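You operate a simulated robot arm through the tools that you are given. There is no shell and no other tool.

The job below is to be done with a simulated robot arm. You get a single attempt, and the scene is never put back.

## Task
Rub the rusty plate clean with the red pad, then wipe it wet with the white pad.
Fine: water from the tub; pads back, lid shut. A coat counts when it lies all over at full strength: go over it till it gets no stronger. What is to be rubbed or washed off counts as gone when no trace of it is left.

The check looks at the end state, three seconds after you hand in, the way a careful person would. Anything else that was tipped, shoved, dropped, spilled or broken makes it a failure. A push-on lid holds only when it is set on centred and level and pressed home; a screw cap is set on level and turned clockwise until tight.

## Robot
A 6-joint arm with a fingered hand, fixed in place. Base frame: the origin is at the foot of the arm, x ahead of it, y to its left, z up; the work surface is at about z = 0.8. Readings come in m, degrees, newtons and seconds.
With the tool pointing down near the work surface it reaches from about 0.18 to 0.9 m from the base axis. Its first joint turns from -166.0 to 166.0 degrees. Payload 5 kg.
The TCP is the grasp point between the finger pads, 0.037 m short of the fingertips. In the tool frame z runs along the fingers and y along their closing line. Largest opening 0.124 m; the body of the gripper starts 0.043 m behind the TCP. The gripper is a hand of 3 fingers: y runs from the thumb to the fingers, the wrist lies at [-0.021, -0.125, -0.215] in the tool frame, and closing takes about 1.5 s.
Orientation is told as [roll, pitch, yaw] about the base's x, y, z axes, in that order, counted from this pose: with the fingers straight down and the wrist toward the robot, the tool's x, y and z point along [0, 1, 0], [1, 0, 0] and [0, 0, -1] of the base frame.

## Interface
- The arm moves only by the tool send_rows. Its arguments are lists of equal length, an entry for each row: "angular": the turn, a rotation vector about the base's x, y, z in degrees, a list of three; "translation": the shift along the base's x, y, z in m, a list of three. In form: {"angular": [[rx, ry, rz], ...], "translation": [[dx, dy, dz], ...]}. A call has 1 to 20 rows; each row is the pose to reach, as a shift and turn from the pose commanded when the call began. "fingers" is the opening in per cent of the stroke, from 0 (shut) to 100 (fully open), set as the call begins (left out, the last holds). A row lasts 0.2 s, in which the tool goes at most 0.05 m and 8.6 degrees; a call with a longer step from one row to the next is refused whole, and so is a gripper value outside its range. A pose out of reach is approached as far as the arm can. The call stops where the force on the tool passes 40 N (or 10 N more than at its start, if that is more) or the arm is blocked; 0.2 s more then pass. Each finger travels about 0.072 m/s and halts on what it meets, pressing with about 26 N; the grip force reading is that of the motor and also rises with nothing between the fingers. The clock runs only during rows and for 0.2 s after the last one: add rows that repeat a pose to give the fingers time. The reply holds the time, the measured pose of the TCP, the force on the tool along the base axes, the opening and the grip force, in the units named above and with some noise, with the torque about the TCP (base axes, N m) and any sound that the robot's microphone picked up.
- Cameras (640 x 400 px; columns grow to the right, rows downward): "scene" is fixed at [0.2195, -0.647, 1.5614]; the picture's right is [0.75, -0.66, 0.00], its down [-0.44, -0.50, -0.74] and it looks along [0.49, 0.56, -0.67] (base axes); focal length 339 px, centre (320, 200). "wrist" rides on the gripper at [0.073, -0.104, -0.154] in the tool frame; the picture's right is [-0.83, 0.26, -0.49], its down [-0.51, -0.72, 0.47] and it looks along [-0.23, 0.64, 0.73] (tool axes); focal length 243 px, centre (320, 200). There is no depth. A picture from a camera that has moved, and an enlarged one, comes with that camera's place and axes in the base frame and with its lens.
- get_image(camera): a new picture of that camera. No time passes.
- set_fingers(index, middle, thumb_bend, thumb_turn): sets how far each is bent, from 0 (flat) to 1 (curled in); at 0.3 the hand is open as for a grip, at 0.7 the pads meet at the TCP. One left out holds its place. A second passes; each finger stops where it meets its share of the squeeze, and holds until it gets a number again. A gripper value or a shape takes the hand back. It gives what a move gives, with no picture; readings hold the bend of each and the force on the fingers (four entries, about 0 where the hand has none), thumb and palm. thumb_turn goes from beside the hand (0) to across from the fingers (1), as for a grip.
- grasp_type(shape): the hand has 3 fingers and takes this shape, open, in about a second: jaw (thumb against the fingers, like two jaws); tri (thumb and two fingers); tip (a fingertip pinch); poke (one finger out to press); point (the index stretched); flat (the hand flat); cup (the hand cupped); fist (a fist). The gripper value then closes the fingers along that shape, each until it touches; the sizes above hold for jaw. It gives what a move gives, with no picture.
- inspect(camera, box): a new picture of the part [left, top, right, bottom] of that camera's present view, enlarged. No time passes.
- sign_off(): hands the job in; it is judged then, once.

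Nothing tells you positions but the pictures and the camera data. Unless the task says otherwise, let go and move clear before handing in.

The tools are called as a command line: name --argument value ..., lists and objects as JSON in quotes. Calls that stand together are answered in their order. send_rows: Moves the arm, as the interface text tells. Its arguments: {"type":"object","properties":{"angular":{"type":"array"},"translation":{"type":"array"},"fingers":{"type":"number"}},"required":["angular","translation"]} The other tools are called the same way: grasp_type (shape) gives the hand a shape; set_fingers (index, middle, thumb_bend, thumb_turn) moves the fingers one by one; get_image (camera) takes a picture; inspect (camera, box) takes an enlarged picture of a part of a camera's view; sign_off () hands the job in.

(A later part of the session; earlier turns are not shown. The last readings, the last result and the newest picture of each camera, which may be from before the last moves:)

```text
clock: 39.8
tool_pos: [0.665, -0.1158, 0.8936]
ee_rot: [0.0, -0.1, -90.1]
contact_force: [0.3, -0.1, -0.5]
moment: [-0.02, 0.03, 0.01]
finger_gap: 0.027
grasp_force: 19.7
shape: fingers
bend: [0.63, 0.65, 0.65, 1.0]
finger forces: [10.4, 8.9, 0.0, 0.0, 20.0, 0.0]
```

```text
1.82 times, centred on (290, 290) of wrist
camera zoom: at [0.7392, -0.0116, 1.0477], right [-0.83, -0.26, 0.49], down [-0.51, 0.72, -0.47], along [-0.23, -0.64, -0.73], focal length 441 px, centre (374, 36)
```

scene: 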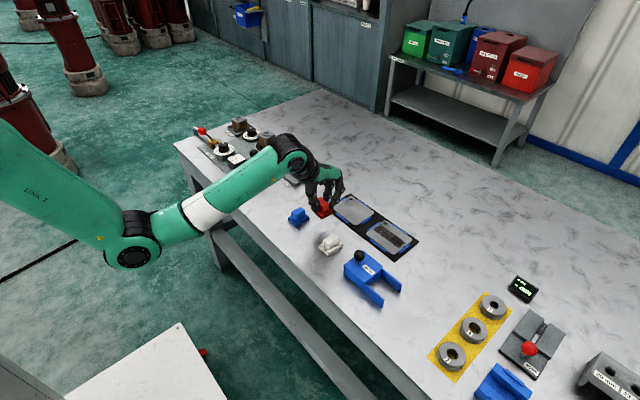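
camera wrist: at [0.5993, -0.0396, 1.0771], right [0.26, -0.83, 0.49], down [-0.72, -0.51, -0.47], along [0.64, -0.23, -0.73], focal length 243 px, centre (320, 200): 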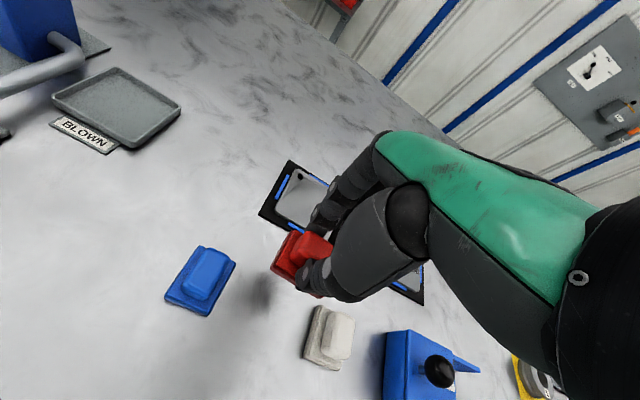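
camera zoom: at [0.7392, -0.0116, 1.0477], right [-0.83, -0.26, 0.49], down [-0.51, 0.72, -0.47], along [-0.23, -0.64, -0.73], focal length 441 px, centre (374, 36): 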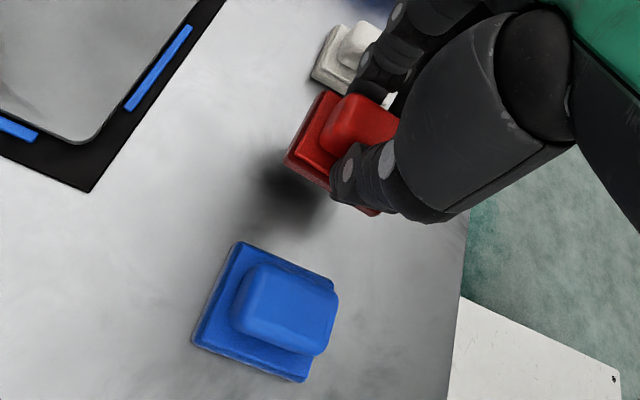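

The red pad is over its old place. I'll lower it to the table.

send_rows --angular '[[0, 0, 0], [0, 0, 0], [0, 0, 0], [0, 0, 0], [0, 0, 0]]' --translation '[[0.001, 0, -0.015], [0.001, 0, -0.03], [0.001, 0, -0.035], [0.001, 0, -0.037], [0.001, 0, -0.037]]'

inspect --camera "scene" --box '[290, 200, 350, 260]'

```text
clock: 41.0
tool_pos: [0.667, -0.1154, 0.8561]
ee_rot: [0.0, -0.1, -90.0]
contact_force: [0.4, -0.5, 0.1]
moment: [0.01, -0.02, -0.03]
finger_gap: 0.0269
grasp_force: 20.1
shape: fingers
bend: [0.63, 0.65, 0.65, 1.0]
finger forces: [10.5, 9.0, 0.0, 0.0, 20.0, 0.0]
```

```text
6.67 times, centred on (320, 230) of scene
camera zoom: at [0.2195, -0.647, 1.5614], right [0.75, -0.66, 0.0], down [-0.44, -0.5, -0.74], along [0.49, 0.56, -0.67], focal length 2262 px, centre (320, 0)
```

zoom: 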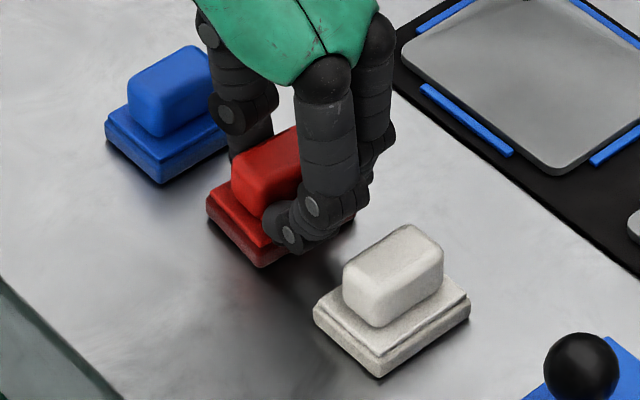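

The pad is about touching down and aligned with its neighbours. I'll nudge down until there is contact, then open.

send_rows --angular '[[0, 0, 0], [0, 0, 0], [0, 0, 0]]' --translation '[[0, 0, -0.001], [0, 0, -0.0015], [0, 0, -0.0015]]'

```text
clock: 41.8
tool_pos: [0.6679, -0.1169, 0.8557]
ee_rot: [0.0, 0.1, -90.1]
contact_force: [-0.3, -0.2, 1.0]
moment: [0.0, 0.01, -0.01]
finger_gap: 0.0268
grasp_force: 20.4
shape: fingers
bend: [0.63, 0.65, 0.65, 1.0]
finger forces: [10.6, 9.2, 0.1, 0.0, 20.0, 0.1]
```

Light contact with the table, so I'll open the fingers slightly and lift straight up.

set_fingers --index 0.56 --middle 0.56 --thumb_bend 0.56

send_rows --angular '[[0, 0, 0], [0, 0, 0], [0, 0, 0], [0, 0, 0], [0, 0, 0], [0, 0, 0]]' --translation '[[0, 0, 0.02], [0, 0, 0.05], [0, 0, 0.09], [0, 0, 0.13], [0, 0, 0.16], [0, 0, 0.16]]'

inspect --camera "scene" --box '[280, 195, 350, 265]'

get_image --camera "wrist"

```text
clock: 42.8
tool_pos: [0.6664, -0.1167, 0.8554]
ee_rot: [-0.1, 0.0, -89.9]
contact_force: [0.3, 0.4, 0.2]
moment: [-0.04, 0.01, 0.0]
finger_gap: 0.0485
grasp_force: 0.1
shape: fingers
bend: [0.56, 0.56, 0.56, 1.0]
finger forces: [0.1, 0.1, 0.0, 0.0, 0.0, 0.0]
```

```text
clock: 44.2
tool_pos: [0.6671, -0.1144, 1.0125]
ee_rot: [0.3, -0.1, -89.9]
contact_force: [0.0, -0.5, 0.4]
moment: [0.0, -0.04, 0.02]
finger_gap: 0.0481
grasp_force: 0.0
shape: fingers
bend: [0.56, 0.56, 0.56, 1.0]
finger forces: [0.1, 0.1, 0.0, 0.1, 0.0, 0.1]
```

```text
5.71 times, centred on (315, 230) of scene
camera zoom: at [0.2195, -0.647, 1.5614], right [0.75, -0.66, 0.0], down [-0.44, -0.5, -0.74], along [0.49, 0.56, -0.67], focal length 1939 px, centre (349, 29)
```

zoom: 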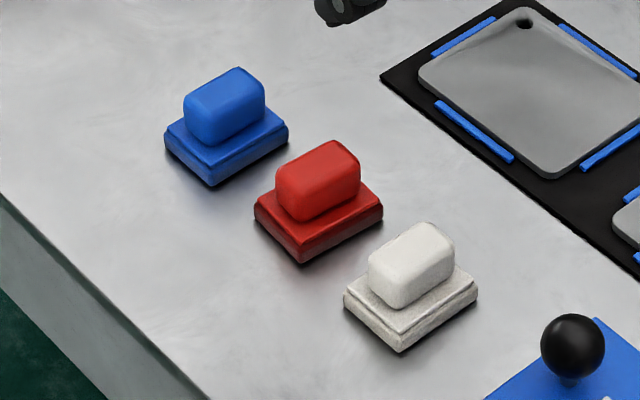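

```text
taken
camera wrist: at [0.7407, -0.011, 1.1678], right [-0.83, -0.26, 0.49], down [-0.51, 0.72, -0.47], along [-0.23, -0.64, -0.73], focal length 243 px, centre (320, 200)
```

wrist: 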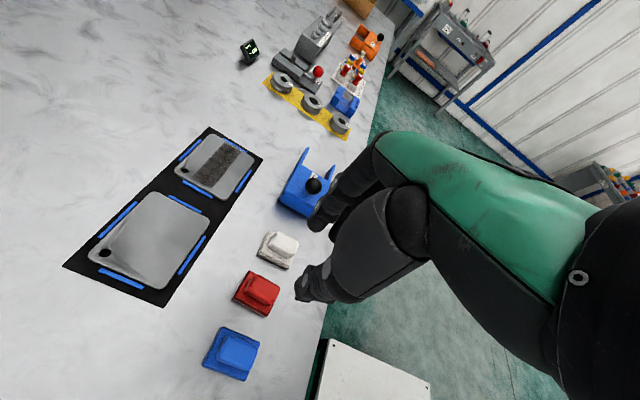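

The red pad is back in place. Next I'll move to view the WATER tub with the wrist camera to understand how its lid opens.

send_rows --angular '[[0, 0, 0], [0, 0, 0], [0, 0, 0], [0, 0, 0], [0, 0, 0]]' --translation '[[-0.03, -0.03, 0], [-0.06, -0.06, -0.015], [-0.09, -0.09, -0.03], [-0.117, -0.11, -0.06], [-0.117, -0.11, -0.06]]'

get_image --camera "wrist"

inspect --camera "wrist" --box '[170, 80, 330, 240]'

inspect --camera "scene" --box '[335, 240, 405, 310]'

```text
clock: 45.4
tool_pos: [0.5487, -0.2269, 0.9549]
ee_rot: [-0.1, 0.0, -90.0]
contact_force: [-0.3, -0.4, 0.5]
moment: [0.03, -0.01, 0.02]
finger_gap: 0.0485
grasp_force: 0.1
shape: fingers
bend: [0.56, 0.56, 0.56, 1.0]
finger forces: [0.0, 0.0, 0.0, 0.0, 0.1, 0.0]
```

```text
taken
camera wrist: at [0.6228, -0.1217, 1.1094], right [-0.83, -0.26, 0.49], down [-0.51, 0.72, -0.47], along [-0.23, -0.64, -0.73], focal length 243 px, centre (320, 200)
```

wrist: 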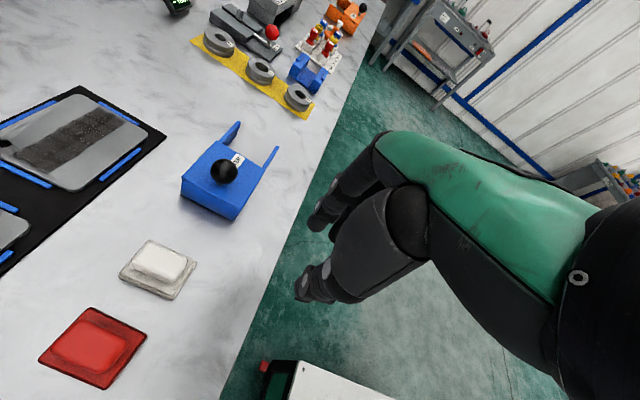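

```text
2.50 times, centred on (250, 160) of wrist
camera zoom: at [0.6228, -0.1217, 1.1094], right [-0.83, -0.26, 0.49], down [-0.51, 0.72, -0.47], along [-0.23, -0.64, -0.73], focal length 606 px, centre (495, 300)
```

zoom: 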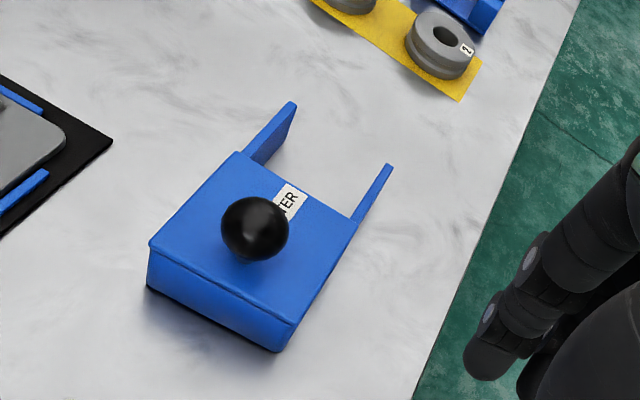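

```text
5.71 times, centred on (370, 275) of scene
camera zoom: at [0.2195, -0.647, 1.5614], right [0.75, -0.66, 0.0], down [-0.44, -0.5, -0.74], along [0.49, 0.56, -0.67], focal length 1939 px, centre (34, -229)
```

zoom: 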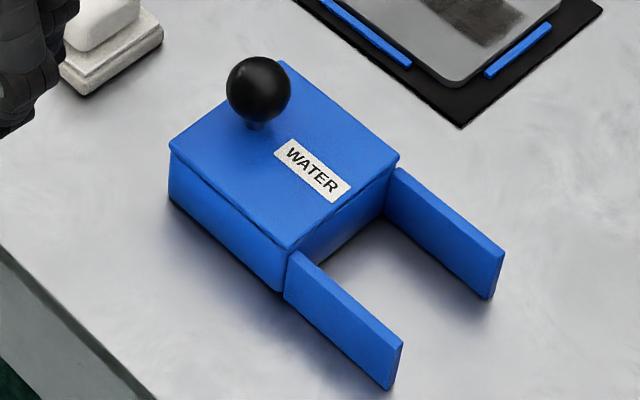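

The lid is a flat plate with an off-centre knob, and rails run toward -y at the lid's underside level, so it slides toward -y. I'll bring the open fingers around the knob at about (0.664, -0.294, 0.868).

send_rows --angular '[[0, 0, 0], [0, 0, 0], [0, 0, 0], [0, 0, 0], [0, 0, 0], [0, 0, 0]]' --translation '[[0.03, -0.02, 0.01], [0.07, -0.045, 0.01], [0.115, -0.067, 0.01], [0.115, -0.067, -0.01], [0.115, -0.067, -0.03], [0.115, -0.067, -0.03]]'

inspect --camera "scene" --box '[320, 220, 420, 310]'

inspect --camera "wrist" --box '[200, 130, 400, 330]'

```text
clock: 46.8
tool_pos: [0.665, -0.2933, 0.9254]
ee_rot: [0.0, 0.0, -90.0]
contact_force: [0.1, -0.3, -1.0]
moment: [0.02, -0.01, -0.01]
finger_gap: 0.0484
grasp_force: 0.0
shape: fingers
bend: [0.56, 0.56, 0.56, 1.0]
finger forces: [0.0, 0.0, 0.0, 0.0, 0.1, 0.0]
```

```text
4.44 times, centred on (370, 265) of scene
camera zoom: at [0.2195, -0.647, 1.5614], right [0.75, -0.66, 0.0], down [-0.44, -0.5, -0.74], along [0.49, 0.56, -0.67], focal length 1508 px, centre (98, -89)
```

zoom: 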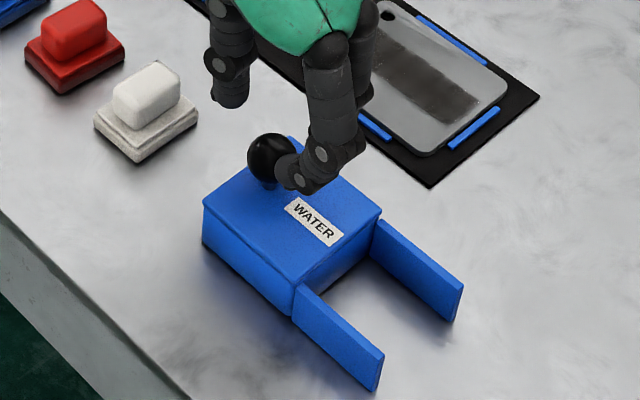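

```text
2.00 times, centred on (300, 230) of wrist
camera zoom: at [0.7381, -0.1884, 1.0796], right [-0.83, -0.26, 0.49], down [-0.51, 0.72, -0.47], along [-0.23, -0.64, -0.73], focal length 485 px, centre (360, 140)
```

zoom: 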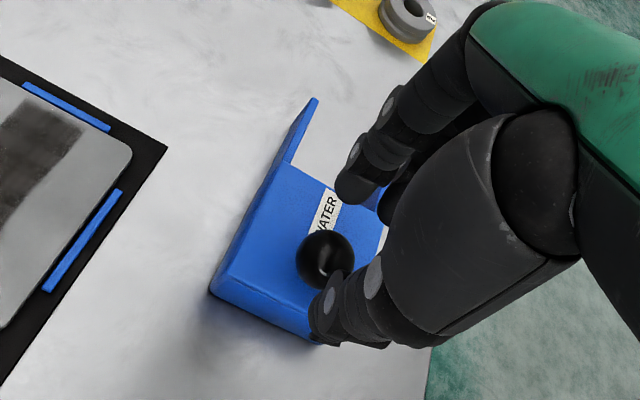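

The fingers straddle the knob with room on both sides. I'll lower so the tips sit at the ball's height, just above the lid.

send_rows --angular '[[0, 0, 0], [0, 0, 0], [0, 0, 0], [0, 0, 0]]' --translation '[[0, -0.001, -0.012], [0, -0.001, -0.024], [0, -0.001, -0.031], [0, -0.001, -0.031]]'

inspect --camera "scene" --box '[340, 230, 410, 300]'

inspect --camera "wrist" --box '[220, 150, 380, 310]'

```text
clock: 47.8
tool_pos: [0.6651, -0.2932, 0.8941]
ee_rot: [0.0, 0.0, -90.1]
contact_force: [-0.6, 0.0, 0.2]
moment: [0.01, -0.01, -0.02]
finger_gap: 0.0484
grasp_force: 0.0
shape: fingers
bend: [0.56, 0.56, 0.56, 1.0]
finger forces: [0.0, 0.1, 0.0, 0.0, 0.1, 0.1]
```

```text
5.71 times, centred on (375, 265) of scene
camera zoom: at [0.2195, -0.647, 1.5614], right [0.75, -0.66, 0.0], down [-0.44, -0.5, -0.74], along [0.49, 0.56, -0.67], focal length 1939 px, centre (6, -171)
```

zoom: 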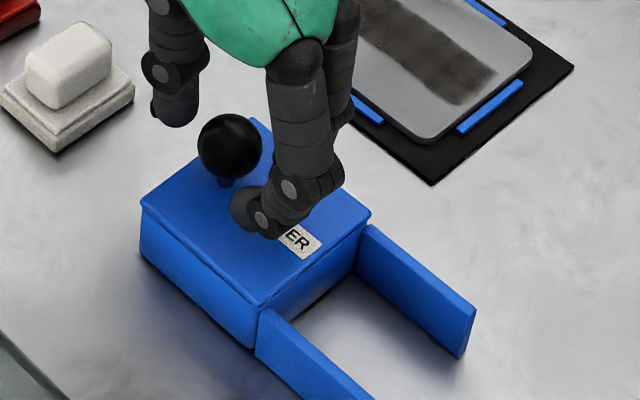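

```text
2.50 times, centred on (300, 230) of wrist
camera zoom: at [0.7386, -0.1896, 1.0487], right [-0.83, -0.26, 0.49], down [-0.51, 0.72, -0.47], along [-0.23, -0.64, -0.73], focal length 606 px, centre (370, 125)
```

zoom: 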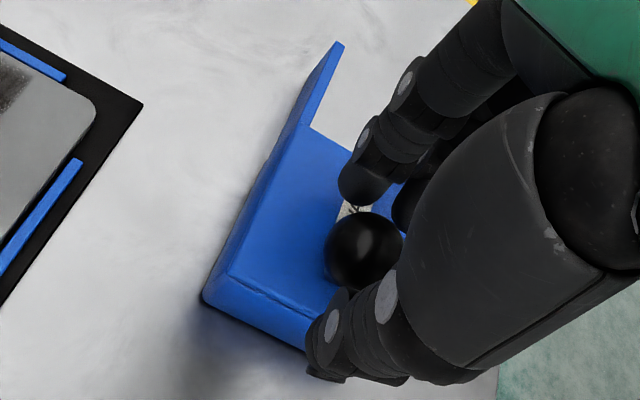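

The ball is between thumb and fingers. I'll close lightly around it to cage the knob.

set_fingers --index 0.61 --middle 0.61 --thumb_bend 0.61

inspect --camera "scene" --box '[340, 230, 410, 300]'

inspect --camera "wrist" --box '[220, 150, 380, 310]'

```text
clock: 48.8
tool_pos: [0.6653, -0.2935, 0.8949]
ee_rot: [0.1, 0.0, -90.1]
contact_force: [0.0, -0.3, -0.8]
moment: [-0.01, 0.02, 0.02]
finger_gap: 0.0349
grasp_force: 0.2
shape: fingers
bend: [0.6, 0.61, 0.61, 1.0]
finger forces: [0.5, 0.0, 0.1, 0.0, 0.0, 0.0]
```

```text
5.71 times, centred on (375, 265) of scene
camera zoom: at [0.2195, -0.647, 1.5614], right [0.75, -0.66, 0.0], down [-0.44, -0.5, -0.74], along [0.49, 0.56, -0.67], focal length 1939 px, centre (6, -171)
```

zoom: 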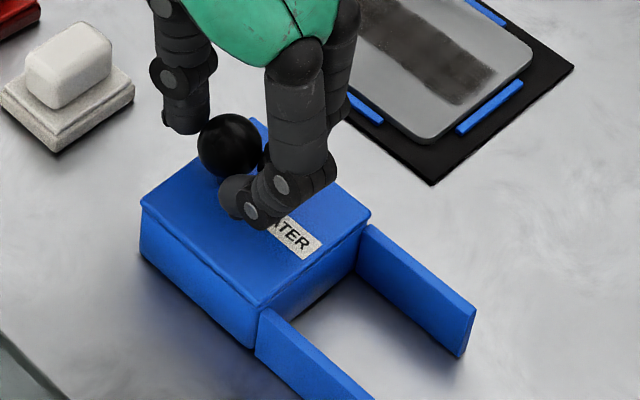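

```text
2.50 times, centred on (300, 230) of wrist
camera zoom: at [0.7387, -0.1896, 1.0488], right [-0.83, -0.26, 0.49], down [-0.51, 0.72, -0.47], along [-0.23, -0.64, -0.73], focal length 606 px, centre (370, 125)
```

zoom: 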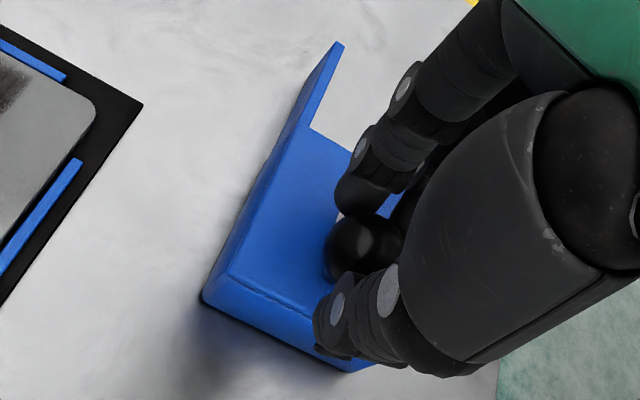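

The knob is caged. I'll push gently toward -y along the rails and watch the force.

send_rows --angular '[[0, 0, 0], [0, 0, 0], [0, 0, 0], [0, 0, 0], [0, 0, 0], [0, 0, 0]]' --translation '[[0, -0.004, 0], [0, -0.008, 0], [0, -0.012, 0], [0, -0.016, 0], [0, -0.02, 0], [0, -0.02, 0]]'

inspect --camera "scene" --box '[340, 230, 410, 300]'

inspect --camera "wrist" --box '[220, 150, 380, 310]'

```text
clock: 50.2
tool_pos: [0.6666, -0.3144, 0.8939]
ee_rot: [0.0, 0.1, -90.1]
contact_force: [0.3, 0.6, 1.1]
moment: [0.04, 0.01, -0.03]
finger_gap: 0.0346
grasp_force: 0.5
shape: fingers
bend: [0.61, 0.61, 0.6, 1.0]
finger forces: [0.0, 0.0, 0.1, 0.0, 0.4, 0.0]
```

```text
5.71 times, centred on (375, 265) of scene
camera zoom: at [0.2195, -0.647, 1.5614], right [0.75, -0.66, 0.0], down [-0.44, -0.5, -0.74], along [0.49, 0.56, -0.67], focal length 1939 px, centre (6, -171)
```

zoom: 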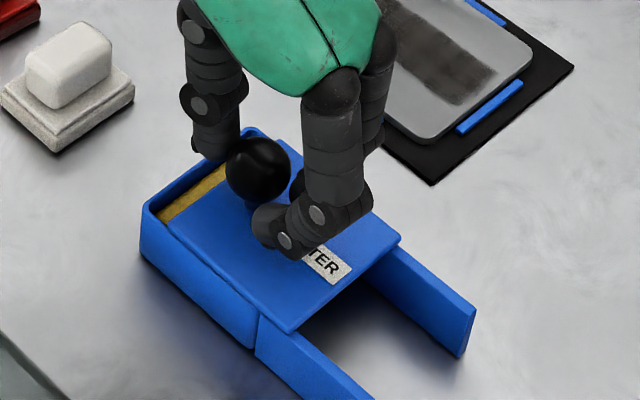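

```text
2.50 times, centred on (300, 230) of wrist
camera zoom: at [0.7387, -0.2095, 1.048], right [-0.83, -0.26, 0.49], down [-0.51, 0.72, -0.47], along [-0.23, -0.64, -0.73], focal length 606 px, centre (370, 125)
```

zoom: 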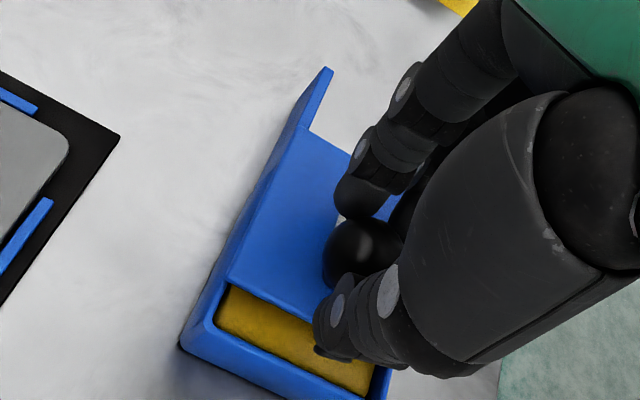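

The lid slides freely, revealing a yellow wet sponge. I'll keep sliding it open in steps.

send_rows --angular '[[0, 0, 0], [0, 0, 0], [0, 0, 0], [0, 0, 0], [0, 0, 0], [0, 0, 0], [0, 0, 0]]' --translation '[[0, -0.006, 0], [0, -0.012, 0], [0, -0.018, 0], [0, -0.024, 0], [0, -0.03, 0], [0, -0.034, 0], [0, -0.034, 0]]'

inspect --camera "scene" --box '[340, 230, 410, 300]'

inspect --camera "wrist" --box '[220, 150, 380, 310]'

```text
clock: 51.8
tool_pos: [0.6643, -0.3478, 0.893]
ee_rot: [0.0, 0.0, -90.1]
contact_force: [-0.1, 1.2, 0.8]
moment: [-0.02, 0.01, -0.01]
finger_gap: 0.0347
grasp_force: 0.1
shape: fingers
bend: [0.61, 0.61, 0.6, 1.0]
finger forces: [0.0, 0.1, 0.0, 0.1, 0.4, 0.0]
```

```text
5.71 times, centred on (375, 265) of scene
camera zoom: at [0.2195, -0.647, 1.5614], right [0.75, -0.66, 0.0], down [-0.44, -0.5, -0.74], along [0.49, 0.56, -0.67], focal length 1939 px, centre (6, -171)
```

zoom: 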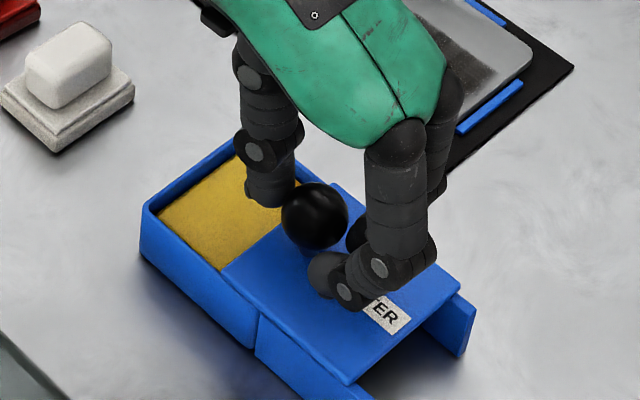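

```text
2.50 times, centred on (300, 230) of wrist
camera zoom: at [0.7384, -0.2434, 1.0478], right [-0.83, -0.26, 0.49], down [-0.51, 0.72, -0.47], along [-0.23, -0.64, -0.73], focal length 606 px, centre (370, 125)
```

zoom: 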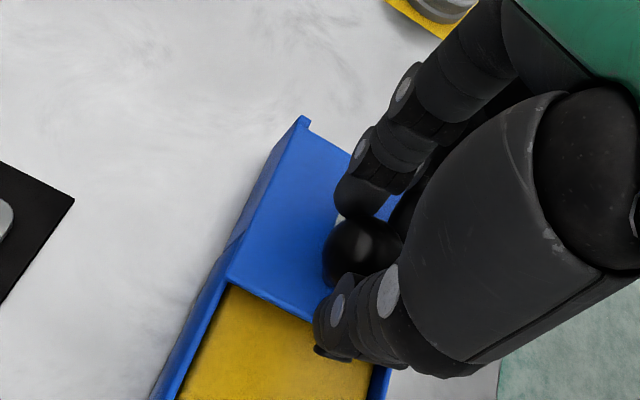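

The lid is open about 5 cm, with around 1.2 cm of rail left. I'll slide it about 11 mm more so the pad fits.

send_rows --angular '[[0, 0, 0], [0, 0, 0], [0, 0, 0], [0, 0, 0]]' --translation '[[0, -0.004, 0], [0, -0.008, 0], [0, -0.011, 0], [0, -0.011, 0]]'

inspect --camera "scene" --box '[340, 230, 410, 300]'

inspect --camera "wrist" --box '[220, 150, 380, 310]'

```text
clock: 52.8
tool_pos: [0.665, -0.359, 0.894]
ee_rot: [0.1, 0.0, -90.0]
contact_force: [-0.1, 0.5, 0.3]
moment: [0.02, 0.02, -0.01]
finger_gap: 0.0345
grasp_force: 0.3
shape: fingers
bend: [0.61, 0.61, 0.6, 1.0]
finger forces: [0.0, 0.0, 0.1, 0.0, 0.4, 0.1]
```

```text
5.71 times, centred on (375, 265) of scene
camera zoom: at [0.2195, -0.647, 1.5614], right [0.75, -0.66, 0.0], down [-0.44, -0.5, -0.74], along [0.49, 0.56, -0.67], focal length 1939 px, centre (6, -171)
```

zoom: 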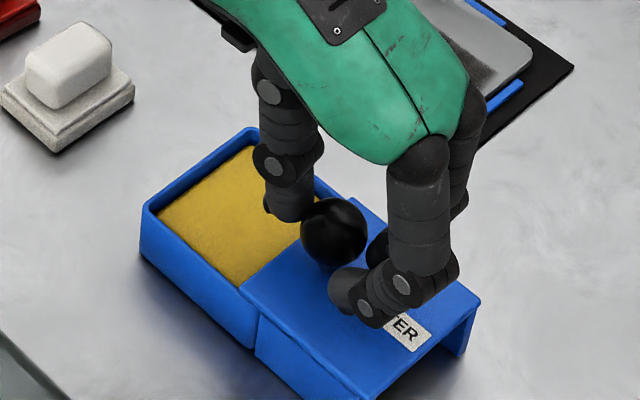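

```text
2.50 times, centred on (300, 230) of wrist
camera zoom: at [0.7385, -0.2546, 1.0483], right [-0.83, -0.26, 0.49], down [-0.51, 0.72, -0.47], along [-0.23, -0.64, -0.73], focal length 606 px, centre (370, 125)
```

zoom: 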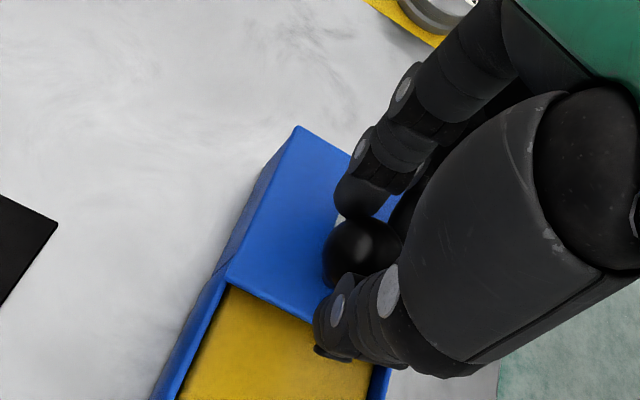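

The lid now rests on the rails with the sponge exposed. I'll release the knob, lift, and look.

set_fingers --index 0.54 --middle 0.54 --thumb_bend 0.54

send_rows --angular '[[0, 0, 0], [0, 0, 0], [0, 0, 0], [0, 0, 0], [0, 0, 0], [0, 0, 0], [0, 0, 0]]' --translation '[[0, 0, 0.02], [0, 0, 0.05], [0, 0, 0.08], [0, 0.04, 0.09], [0, 0.08, 0.09], [0, 0.1, 0.09], [0, 0.1, 0.09]]'

inspect --camera "scene" --box '[310, 220, 410, 320]'

get_image --camera "wrist"

```text
clock: 53.8
tool_pos: [0.6645, -0.3588, 0.8942]
ee_rot: [0.0, 0.1, -90.1]
contact_force: [1.0, -0.6, 1.1]
moment: [-0.02, 0.0, 0.01]
finger_gap: 0.0544
grasp_force: 0.1
shape: fingers
bend: [0.54, 0.54, 0.54, 1.0]
finger forces: [0.0, 0.0, 0.0, 0.0, 0.1, 0.0]
```

```text
clock: 55.4
tool_pos: [0.665, -0.2592, 0.9844]
ee_rot: [0.1, 0.1, -90.1]
contact_force: [-0.1, -0.4, 0.3]
moment: [0.01, 0.01, 0.0]
finger_gap: 0.0546
grasp_force: 0.0
shape: fingers
bend: [0.54, 0.54, 0.54, 1.0]
finger forces: [0.0, 0.0, 0.0, 0.0, 0.0, 0.0]
```

```text
4.00 times, centred on (360, 270) of scene
camera zoom: at [0.2195, -0.647, 1.5614], right [0.75, -0.66, 0.0], down [-0.44, -0.5, -0.74], along [0.49, 0.56, -0.67], focal length 1357 px, centre (160, -80)
```

zoom: 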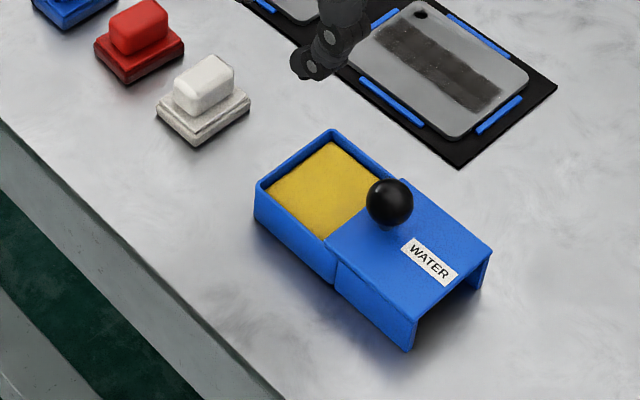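

```text
taken
camera wrist: at [0.7384, -0.1544, 1.1383], right [-0.83, -0.26, 0.49], down [-0.51, 0.72, -0.47], along [-0.23, -0.64, -0.73], focal length 243 px, centre (320, 200)
```

wrist: 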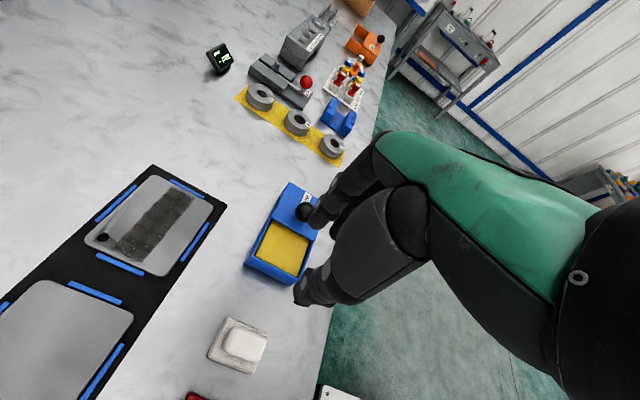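

The sponge opening is about 5 cm, which is tight for the pad and leaves the knob close to my knuckles. I'll go back to the knob and try sliding the lid a bit further.

send_rows --angular '[[0, 0, 0], [0, 0, 0], [0, 0, 0], [0, 0, 0], [0, 0, 0], [0, 0, 0], [0, 0, 0]]' --translation '[[0, -0.04, 0], [0, -0.08, 0], [0, -0.1, 0], [0, -0.1, -0.03], [0, -0.1, -0.06], [0, -0.1, -0.09], [0, -0.1, -0.09]]'

set_fingers --index 0.61 --middle 0.61 --thumb_bend 0.61

send_rows --angular '[[0, 0, 0], [0, 0, 0], [0, 0, 0], [0, 0, 0]]' --translation '[[0, -0.002, 0], [0, -0.004, 0], [0, -0.006, 0], [0, -0.006, 0]]'

inspect --camera "scene" --box '[340, 230, 410, 300]'

```text
clock: 57.0
tool_pos: [0.6648, -0.3596, 0.8941]
ee_rot: [-0.2, 0.0, -90.1]
contact_force: [0.4, 0.4, 0.2]
moment: [0.01, -0.01, -0.03]
finger_gap: 0.0549
grasp_force: 0.0
shape: fingers
bend: [0.54, 0.54, 0.54, 1.0]
finger forces: [0.1, 0.0, 0.0, 0.1, 0.1, 0.0]
```

```text
clock: 58.0
tool_pos: [0.6643, -0.3591, 0.8939]
ee_rot: [0.0, 0.1, -90.1]
contact_force: [-0.5, 0.7, 0.4]
moment: [-0.01, 0.01, 0.02]
finger_gap: 0.0345
grasp_force: 0.2
shape: fingers
bend: [0.61, 0.61, 0.61, 1.0]
finger forces: [0.1, 0.1, 0.1, 0.1, 0.2, 0.0]
```

```text
clock: 59.0
tool_pos: [0.6644, -0.3648, 0.8936]
ee_rot: [0.0, 0.0, -90.0]
contact_force: [0.6, 0.3, -0.4]
moment: [0.0, -0.05, 0.02]
finger_gap: 0.0345
grasp_force: 0.1
shape: fingers
bend: [0.61, 0.61, 0.61, 1.0]
finger forces: [0.0, 0.1, 0.1, 0.0, 0.3, 0.0]
```

```text
5.71 times, centred on (375, 265) of scene
camera zoom: at [0.2195, -0.647, 1.5614], right [0.75, -0.66, 0.0], down [-0.44, -0.5, -0.74], along [0.49, 0.56, -0.67], focal length 1939 px, centre (6, -171)
```

zoom: 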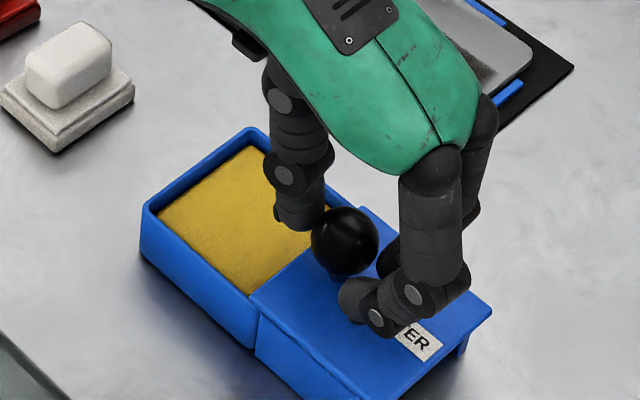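

It still slides freely and is well supported. A few millimetres more will do.

send_rows --angular '[[0, 0, 0], [0, 0, 0], [0, 0, 0], [0, 0, 0]]' --translation '[[0, -0.002, 0], [0, -0.004, 0], [0, -0.005, 0], [0, -0.005, 0]]'

set_fingers --index 0.54 --middle 0.54 --thumb_bend 0.54

send_rows --angular '[[0, 0, 0], [0, 0, 0], [0, 0, 0], [0, 0, 0], [0, 0, 0], [0, 0, 0], [0, 0, 0]]' --translation '[[0, 0, 0.02], [0, 0, 0.05], [0, 0, 0.08], [0, 0.04, 0.09], [0, 0.08, 0.09], [0, 0.12, 0.09], [0, 0.12, 0.09]]'

inspect --camera "scene" --box '[310, 220, 410, 320]'

inspect --camera "wrist" --box '[180, 120, 360, 300]'

```text
clock: 60.0
tool_pos: [0.6647, -0.369, 0.8939]
ee_rot: [-0.1, 0.0, -90.0]
contact_force: [-0.8, 1.9, 0.1]
moment: [0.05, 0.0, 0.0]
finger_gap: 0.0357
grasp_force: 0.6
shape: fingers
bend: [0.61, 0.61, 0.6, 1.0]
finger forces: [0.0, 0.1, 0.0, 0.1, 1.7, 0.1]
```

```text
clock: 61.0
tool_pos: [0.6647, -0.37, 0.8932]
ee_rot: [0.1, -0.1, -90.1]
contact_force: [0.4, -0.3, 0.6]
moment: [0.02, 0.0, 0.0]
finger_gap: 0.0542
grasp_force: 0.1
shape: fingers
bend: [0.54, 0.54, 0.54, 1.0]
finger forces: [0.0, 0.1, 0.0, 0.0, 0.1, 0.1]
```

```text
clock: 62.6
tool_pos: [0.6638, -0.2507, 0.9854]
ee_rot: [0.0, 0.0, -90.2]
contact_force: [-0.6, -0.5, 0.5]
moment: [-0.02, 0.0, 0.0]
finger_gap: 0.0547
grasp_force: 0.0
shape: fingers
bend: [0.54, 0.54, 0.54, 1.0]
finger forces: [0.0, 0.0, 0.0, 0.1, 0.0, 0.0]
```

```text
4.00 times, centred on (360, 270) of scene
camera zoom: at [0.2195, -0.647, 1.5614], right [0.75, -0.66, 0.0], down [-0.44, -0.5, -0.74], along [0.49, 0.56, -0.67], focal length 1357 px, centre (160, -80)
```

zoom: 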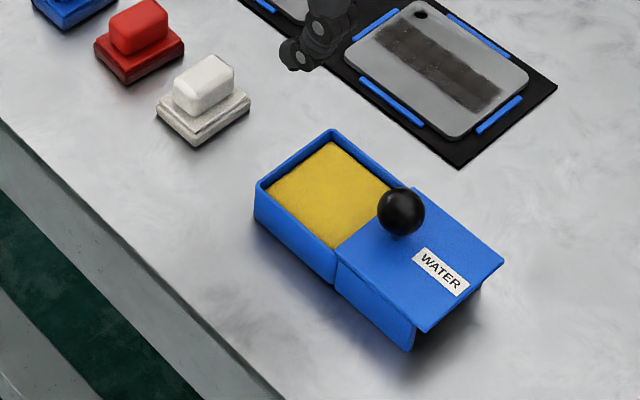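

```text
2.22 times, centred on (270, 210) of wrist
camera zoom: at [0.7381, -0.1457, 1.1393], right [-0.83, -0.26, 0.49], down [-0.51, 0.72, -0.47], along [-0.23, -0.64, -0.73], focal length 539 px, centre (431, 178)
```

zoom: 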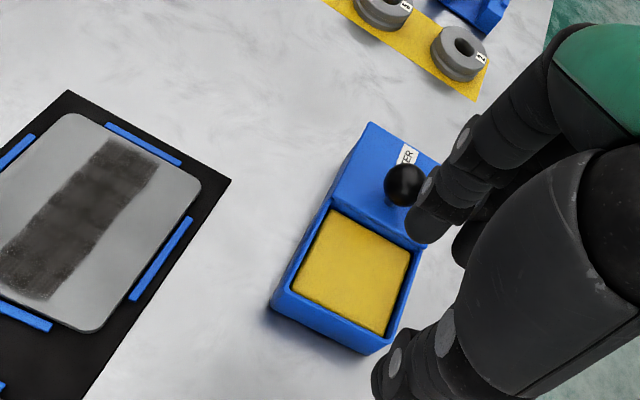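

The lid has reached its stop, and the sponge is exposed over about 6 × 6 cm centred near (0.665, -0.313). Now I'll go over the white pad at about (0.666, -0.1895).

set_fingers --index 0.56 --middle 0.56 --thumb_bend 0.56

send_rows --angular '[[0, 0, 0], [0, 0, 0], [0, 0, 0], [0, 0, 0], [0, 0, 0], [0, 0, 0]]' --translation '[[0.001, 0.03, 0], [0.002, 0.061, 0], [0.002, 0.061, -0.04], [0.002, 0.061, -0.08], [0.002, 0.061, -0.105], [0.002, 0.061, -0.105]]'

inspect --camera "scene" --box '[300, 210, 360, 270]'

inspect --camera "wrist" --box '[220, 150, 380, 310]'

```text
clock: 63.6
tool_pos: [0.6648, -0.2505, 0.9852]
ee_rot: [0.0, 0.0, -90.0]
contact_force: [0.4, 0.1, -0.8]
moment: [0.04, -0.01, 0.0]
finger_gap: 0.0495
grasp_force: 0.0
shape: fingers
bend: [0.56, 0.56, 0.56, 1.0]
finger forces: [0.1, 0.1, 0.0, 0.0, 0.1, 0.0]
```

```text
clock: 65.0
tool_pos: [0.6661, -0.1889, 0.8787]
ee_rot: [-0.1, 0.1, -89.9]
contact_force: [-0.4, 1.1, -1.4]
moment: [0.03, 0.01, -0.03]
finger_gap: 0.0494
grasp_force: 0.0
shape: fingers
bend: [0.56, 0.56, 0.56, 1.0]
finger forces: [0.0, 0.1, 0.0, 0.0, 0.0, 0.1]
```

```text
6.67 times, centred on (330, 240) of scene
camera zoom: at [0.2195, -0.647, 1.5614], right [0.75, -0.66, 0.0], down [-0.44, -0.5, -0.74], along [0.49, 0.56, -0.67], focal length 2262 px, centre (253, -67)
```

zoom: 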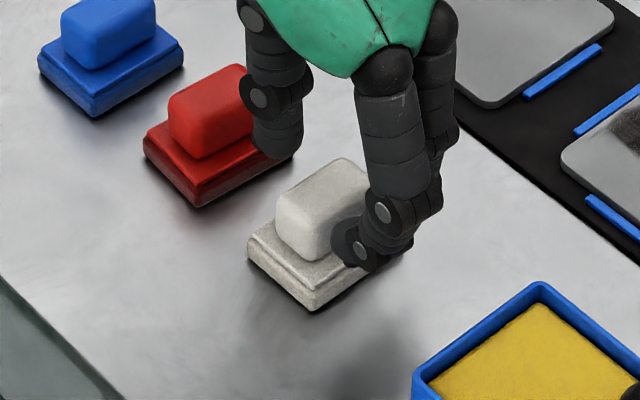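

```text
2.50 times, centred on (300, 230) of wrist
camera zoom: at [0.7404, -0.0846, 1.0329], right [-0.83, -0.26, 0.49], down [-0.51, 0.72, -0.47], along [-0.23, -0.64, -0.73], focal length 606 px, centre (370, 125)
```

zoom: 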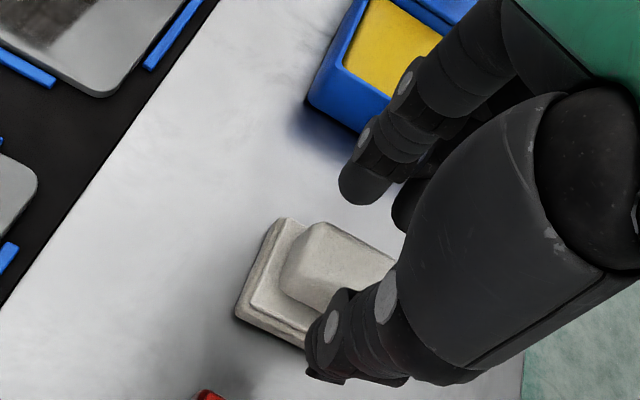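

The fingers straddle the white handle. I'll lower the rest of the way and close on it.

send_rows --angular '[[0, 0, 0], [0, 0, 0], [0, 0, 0], [0, 0, 0]]' --translation '[[0, 0, -0.01], [0, 0, -0.018], [0, 0, -0.0235], [0, 0, -0.0235]]'

set_fingers --index 0.75 --middle 0.75 --thumb_bend 0.75

inspect --camera "scene" --box '[300, 210, 360, 270]'

```text
clock: 66.0
tool_pos: [0.6665, -0.1892, 0.8544]
ee_rot: [0.0, -0.1, -90.1]
contact_force: [-0.2, 0.4, -0.7]
moment: [0.04, 0.0, 0.0]
finger_gap: 0.0494
grasp_force: 0.0
shape: fingers
bend: [0.56, 0.56, 0.56, 1.0]
finger forces: [0.0, 0.0, 0.0, 0.0, 0.0, 0.0]
```

```text
clock: 67.0
tool_pos: [0.6665, -0.1893, 0.8541]
ee_rot: [0.0, 0.0, -90.0]
contact_force: [1.3, -1.1, 1.1]
moment: [-0.11, 0.07, 0.05]
finger_gap: 0.0269
grasp_force: 21.9
shape: fingers
bend: [0.63, 0.65, 0.64, 1.0]
finger forces: [9.9, 12.9, 0.1, 0.0, 21.1, 0.0]
```

```text
6.67 times, centred on (330, 240) of scene
camera zoom: at [0.2195, -0.647, 1.5614], right [0.75, -0.66, 0.0], down [-0.44, -0.5, -0.74], along [0.49, 0.56, -0.67], focal length 2262 px, centre (253, -67)
```

zoom: 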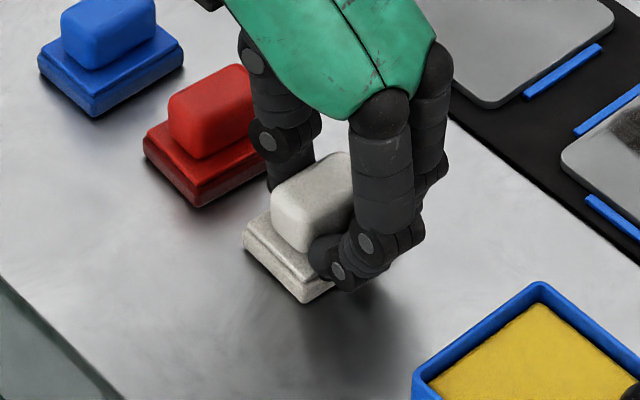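

The white pad is held at about 21 N. I'll lift it, turn to yaw 0 and hover over the exposed sponge.

send_rows --angular '[[0, 0, 0], [0, 0, 0], [0, 0, 0], [0, 0, 8], [0, 0, 16], [0, 0, 24], [0, 0, 32], [0, 0, 40], [0, 0, 48], [0, 0, 56], [0, 0, 64], [0, 0, 72], [0, 0, 80], [0, 0, 88], [0, 0, 90], [0, 0, 90]]' --translation '[[0, 0, 0.02], [0, 0, 0.05], [0, 0, 0.09], [0, -0.01, 0.1], [0, -0.02, 0.1], [0, -0.03, 0.1], [0, -0.04, 0.1], [0, -0.05, 0.1], [0, -0.06, 0.1], [0, -0.07, 0.1], [0, -0.08, 0.1], [0, -0.09, 0.1], [-0.001, -0.1, 0.1], [-0.001, -0.115, 0.1], [-0.001, -0.123, 0.09], [-0.001, -0.123, 0.09]]'

inspect --camera "scene" --box '[310, 200, 430, 320]'

inspect --camera "wrist" --box '[180, 150, 380, 350]'

```text
clock: 70.4
tool_pos: [0.665, -0.3123, 0.9449]
ee_rot: [-0.1, 0.0, 0.0]
contact_force: [0.3, -0.2, -0.1]
moment: [-0.02, 0.02, -0.02]
finger_gap: 0.0267
grasp_force: 20.8
shape: fingers
bend: [0.63, 0.65, 0.64, 1.0]
finger forces: [10.4, 10.1, 0.1, 0.0, 21.1, 0.0]
```

```text
3.33 times, centred on (370, 260) of scene
camera zoom: at [0.2195, -0.647, 1.5614], right [0.75, -0.66, 0.0], down [-0.44, -0.5, -0.74], along [0.49, 0.56, -0.67], focal length 1131 px, centre (153, 0)
```

zoom: 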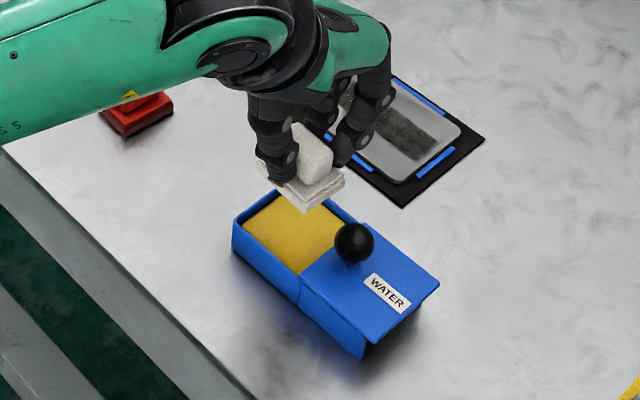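

```text
2.00 times, centred on (280, 250) of wrist
camera zoom: at [0.5626, -0.2388, 1.0997], right [0.26, -0.83, 0.49], down [-0.72, -0.51, -0.47], along [0.64, -0.23, -0.73], focal length 485 px, centre (400, 100)
```

zoom: 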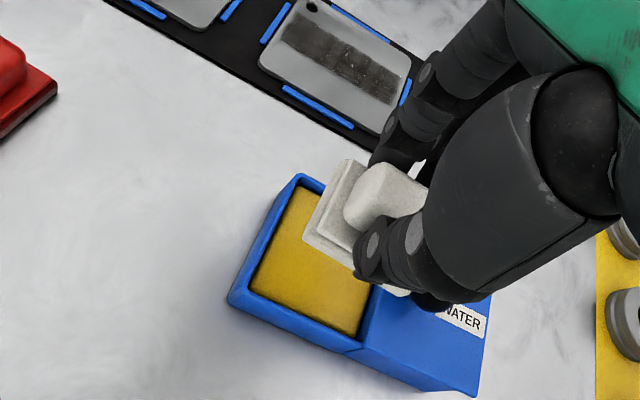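

The pad is above the sponge. I'll lower to just above the rim and check alignment.

send_rows --angular '[[0, 0, 0], [0, 0, 0], [0, 0, 0], [0, 0, 0]]' --translation '[[0, 0.0005, -0.015], [0, 0.0005, -0.03], [0, 0.0005, -0.042], [0, 0.0005, -0.042]]'

inspect --camera "scene" --box '[330, 230, 410, 310]'

inspect --camera "wrist" --box '[200, 150, 360, 310]'

```text
clock: 71.4
tool_pos: [0.6666, -0.3115, 0.9028]
ee_rot: [-0.1, 0.0, -0.1]
contact_force: [0.8, 0.2, -1.2]
moment: [-0.01, -0.02, -0.03]
finger_gap: 0.0267
grasp_force: 20.7
shape: fingers
bend: [0.63, 0.65, 0.64, 1.0]
finger forces: [10.4, 10.2, 0.1, 0.1, 21.0, 0.1]
```

```text
5.00 times, centred on (370, 270) of scene
camera zoom: at [0.2195, -0.647, 1.5614], right [0.75, -0.66, 0.0], down [-0.44, -0.5, -0.74], along [0.49, 0.56, -0.67], focal length 1696 px, centre (70, -150)
```

zoom: 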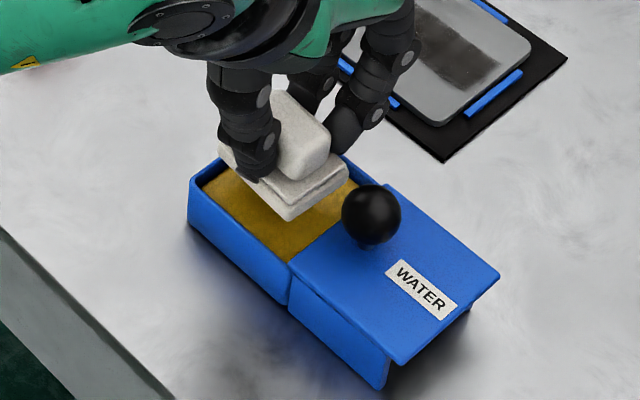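

```text
2.50 times, centred on (280, 230) of wrist
camera zoom: at [0.5629, -0.2385, 1.0575], right [0.26, -0.83, 0.49], down [-0.72, -0.51, -0.47], along [0.64, -0.23, -0.73], focal length 606 px, centre (420, 125)
```

zoom: 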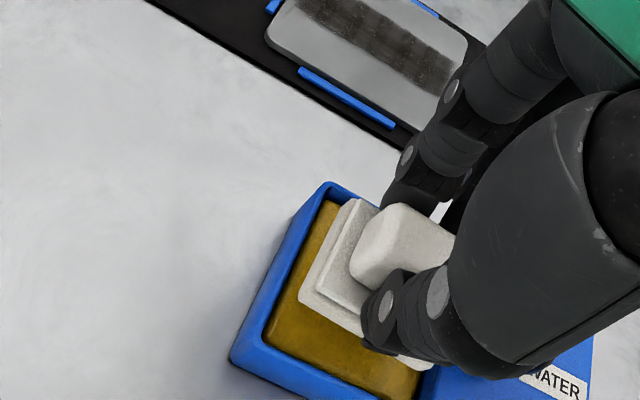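

The pad is closer to the +y wall than to the lid edge. I'll shift about 6 mm toward -y and lower in steps to the sponge.

send_rows --angular '[[0, 0, 0], [0, 0, 0], [0, 0, 0], [0, 0, 0]]' --translation '[[-0.001, -0.006, 0], [-0.001, -0.006, -0.006], [-0.001, -0.006, -0.01], [-0.001, -0.006, -0.01]]'

inspect --camera "scene" --box '[330, 230, 410, 310]'

inspect --camera "wrist" --box '[200, 150, 360, 310]'

```text
clock: 72.4
tool_pos: [0.6647, -0.3166, 0.893]
ee_rot: [0.0, 0.1, -0.1]
contact_force: [0.1, -0.9, -1.0]
moment: [0.01, -0.01, 0.01]
finger_gap: 0.0266
grasp_force: 20.6
shape: fingers
bend: [0.63, 0.65, 0.64, 1.0]
finger forces: [10.3, 10.2, 0.0, 0.0, 21.0, 0.0]
```

```text
5.00 times, centred on (370, 270) of scene
camera zoom: at [0.2195, -0.647, 1.5614], right [0.75, -0.66, 0.0], down [-0.44, -0.5, -0.74], along [0.49, 0.56, -0.67], focal length 1696 px, centre (70, -150)
```

zoom: 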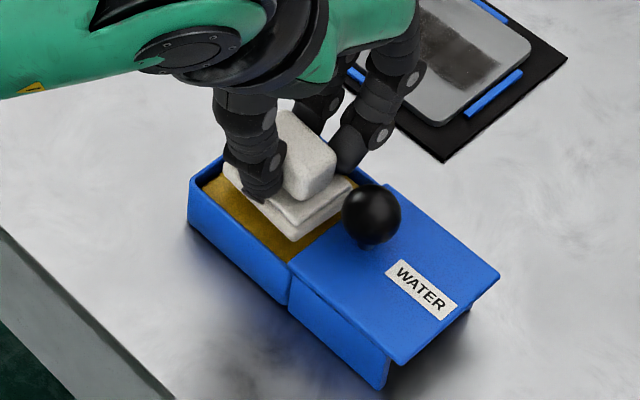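

```text
2.50 times, centred on (280, 230) of wrist
camera zoom: at [0.5619, -0.2444, 1.0473], right [0.26, -0.83, 0.49], down [-0.72, -0.51, -0.47], along [0.64, -0.23, -0.73], focal length 606 px, centre (420, 125)
```

zoom: 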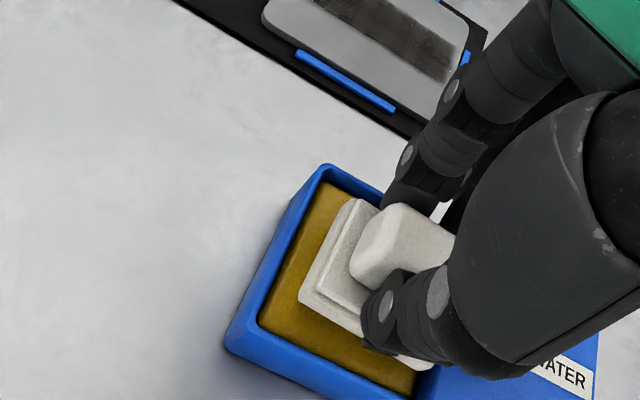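

The clearance looks good on all sides. I'll press down slowly until the sponge pushes back.

send_rows --angular '[[0, 0, 0], [0, 0, 0], [0, 0, 0]]' --translation '[[0, 0, -0.002], [0, 0, -0.004], [0, 0, -0.004]]'

send_rows --angular '[[0, 0, 0], [0, 0, 0], [0, 0, 0]]' --translation '[[0, 0, -0.002], [0, 0, -0.003], [0, 0, -0.003]]'

inspect --camera "scene" --box '[330, 230, 410, 310]'

inspect --camera "wrist" --box '[200, 150, 360, 310]'

```text
clock: 73.2
tool_pos: [0.665, -0.317, 0.8887]
ee_rot: [0.0, 0.0, 0.0]
contact_force: [-0.2, 0.8, 0.2]
moment: [0.0, 0.0, -0.01]
finger_gap: 0.0268
grasp_force: 21.3
shape: fingers
bend: [0.63, 0.65, 0.64, 1.0]
finger forces: [10.3, 10.2, 0.0, 0.0, 21.0, 0.1]
```

```text
clock: 74.0
tool_pos: [0.6656, -0.3178, 0.886]
ee_rot: [-0.1, 0.1, -0.1]
contact_force: [0.4, -0.4, -0.5]
moment: [-0.01, -0.01, 0.0]
finger_gap: 0.027
grasp_force: 20.6
shape: fingers
bend: [0.63, 0.65, 0.64, 1.0]
finger forces: [10.3, 10.3, 0.0, 0.0, 21.0, 0.1]
```

```text
5.00 times, centred on (370, 270) of scene
camera zoom: at [0.2195, -0.647, 1.5614], right [0.75, -0.66, 0.0], down [-0.44, -0.5, -0.74], along [0.49, 0.56, -0.67], focal length 1696 px, centre (70, -150)
```

zoom: 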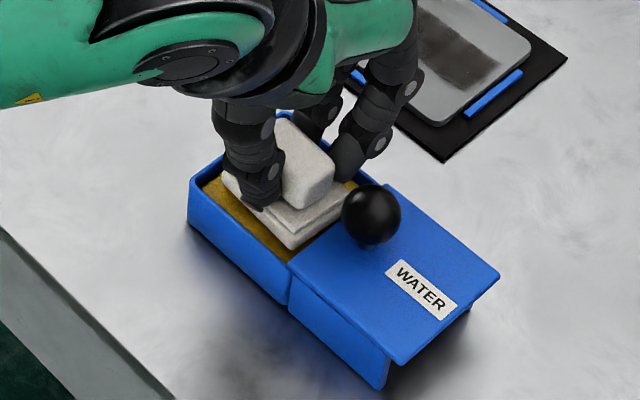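

```text
2.50 times, centred on (280, 230) of wrist
camera zoom: at [0.5617, -0.2444, 1.0406], right [0.26, -0.83, 0.49], down [-0.72, -0.51, -0.47], along [0.64, -0.23, -0.73], focal length 606 px, centre (420, 125)
```

zoom: 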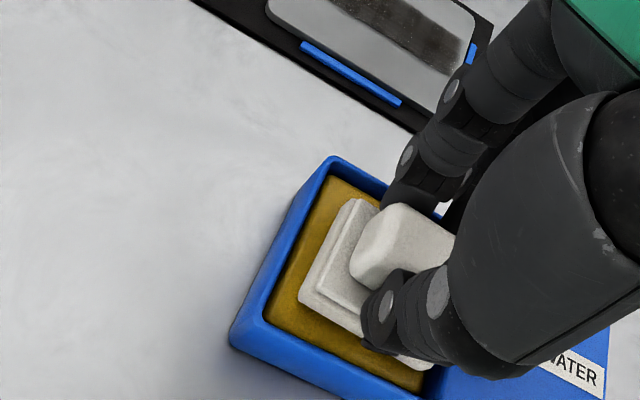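

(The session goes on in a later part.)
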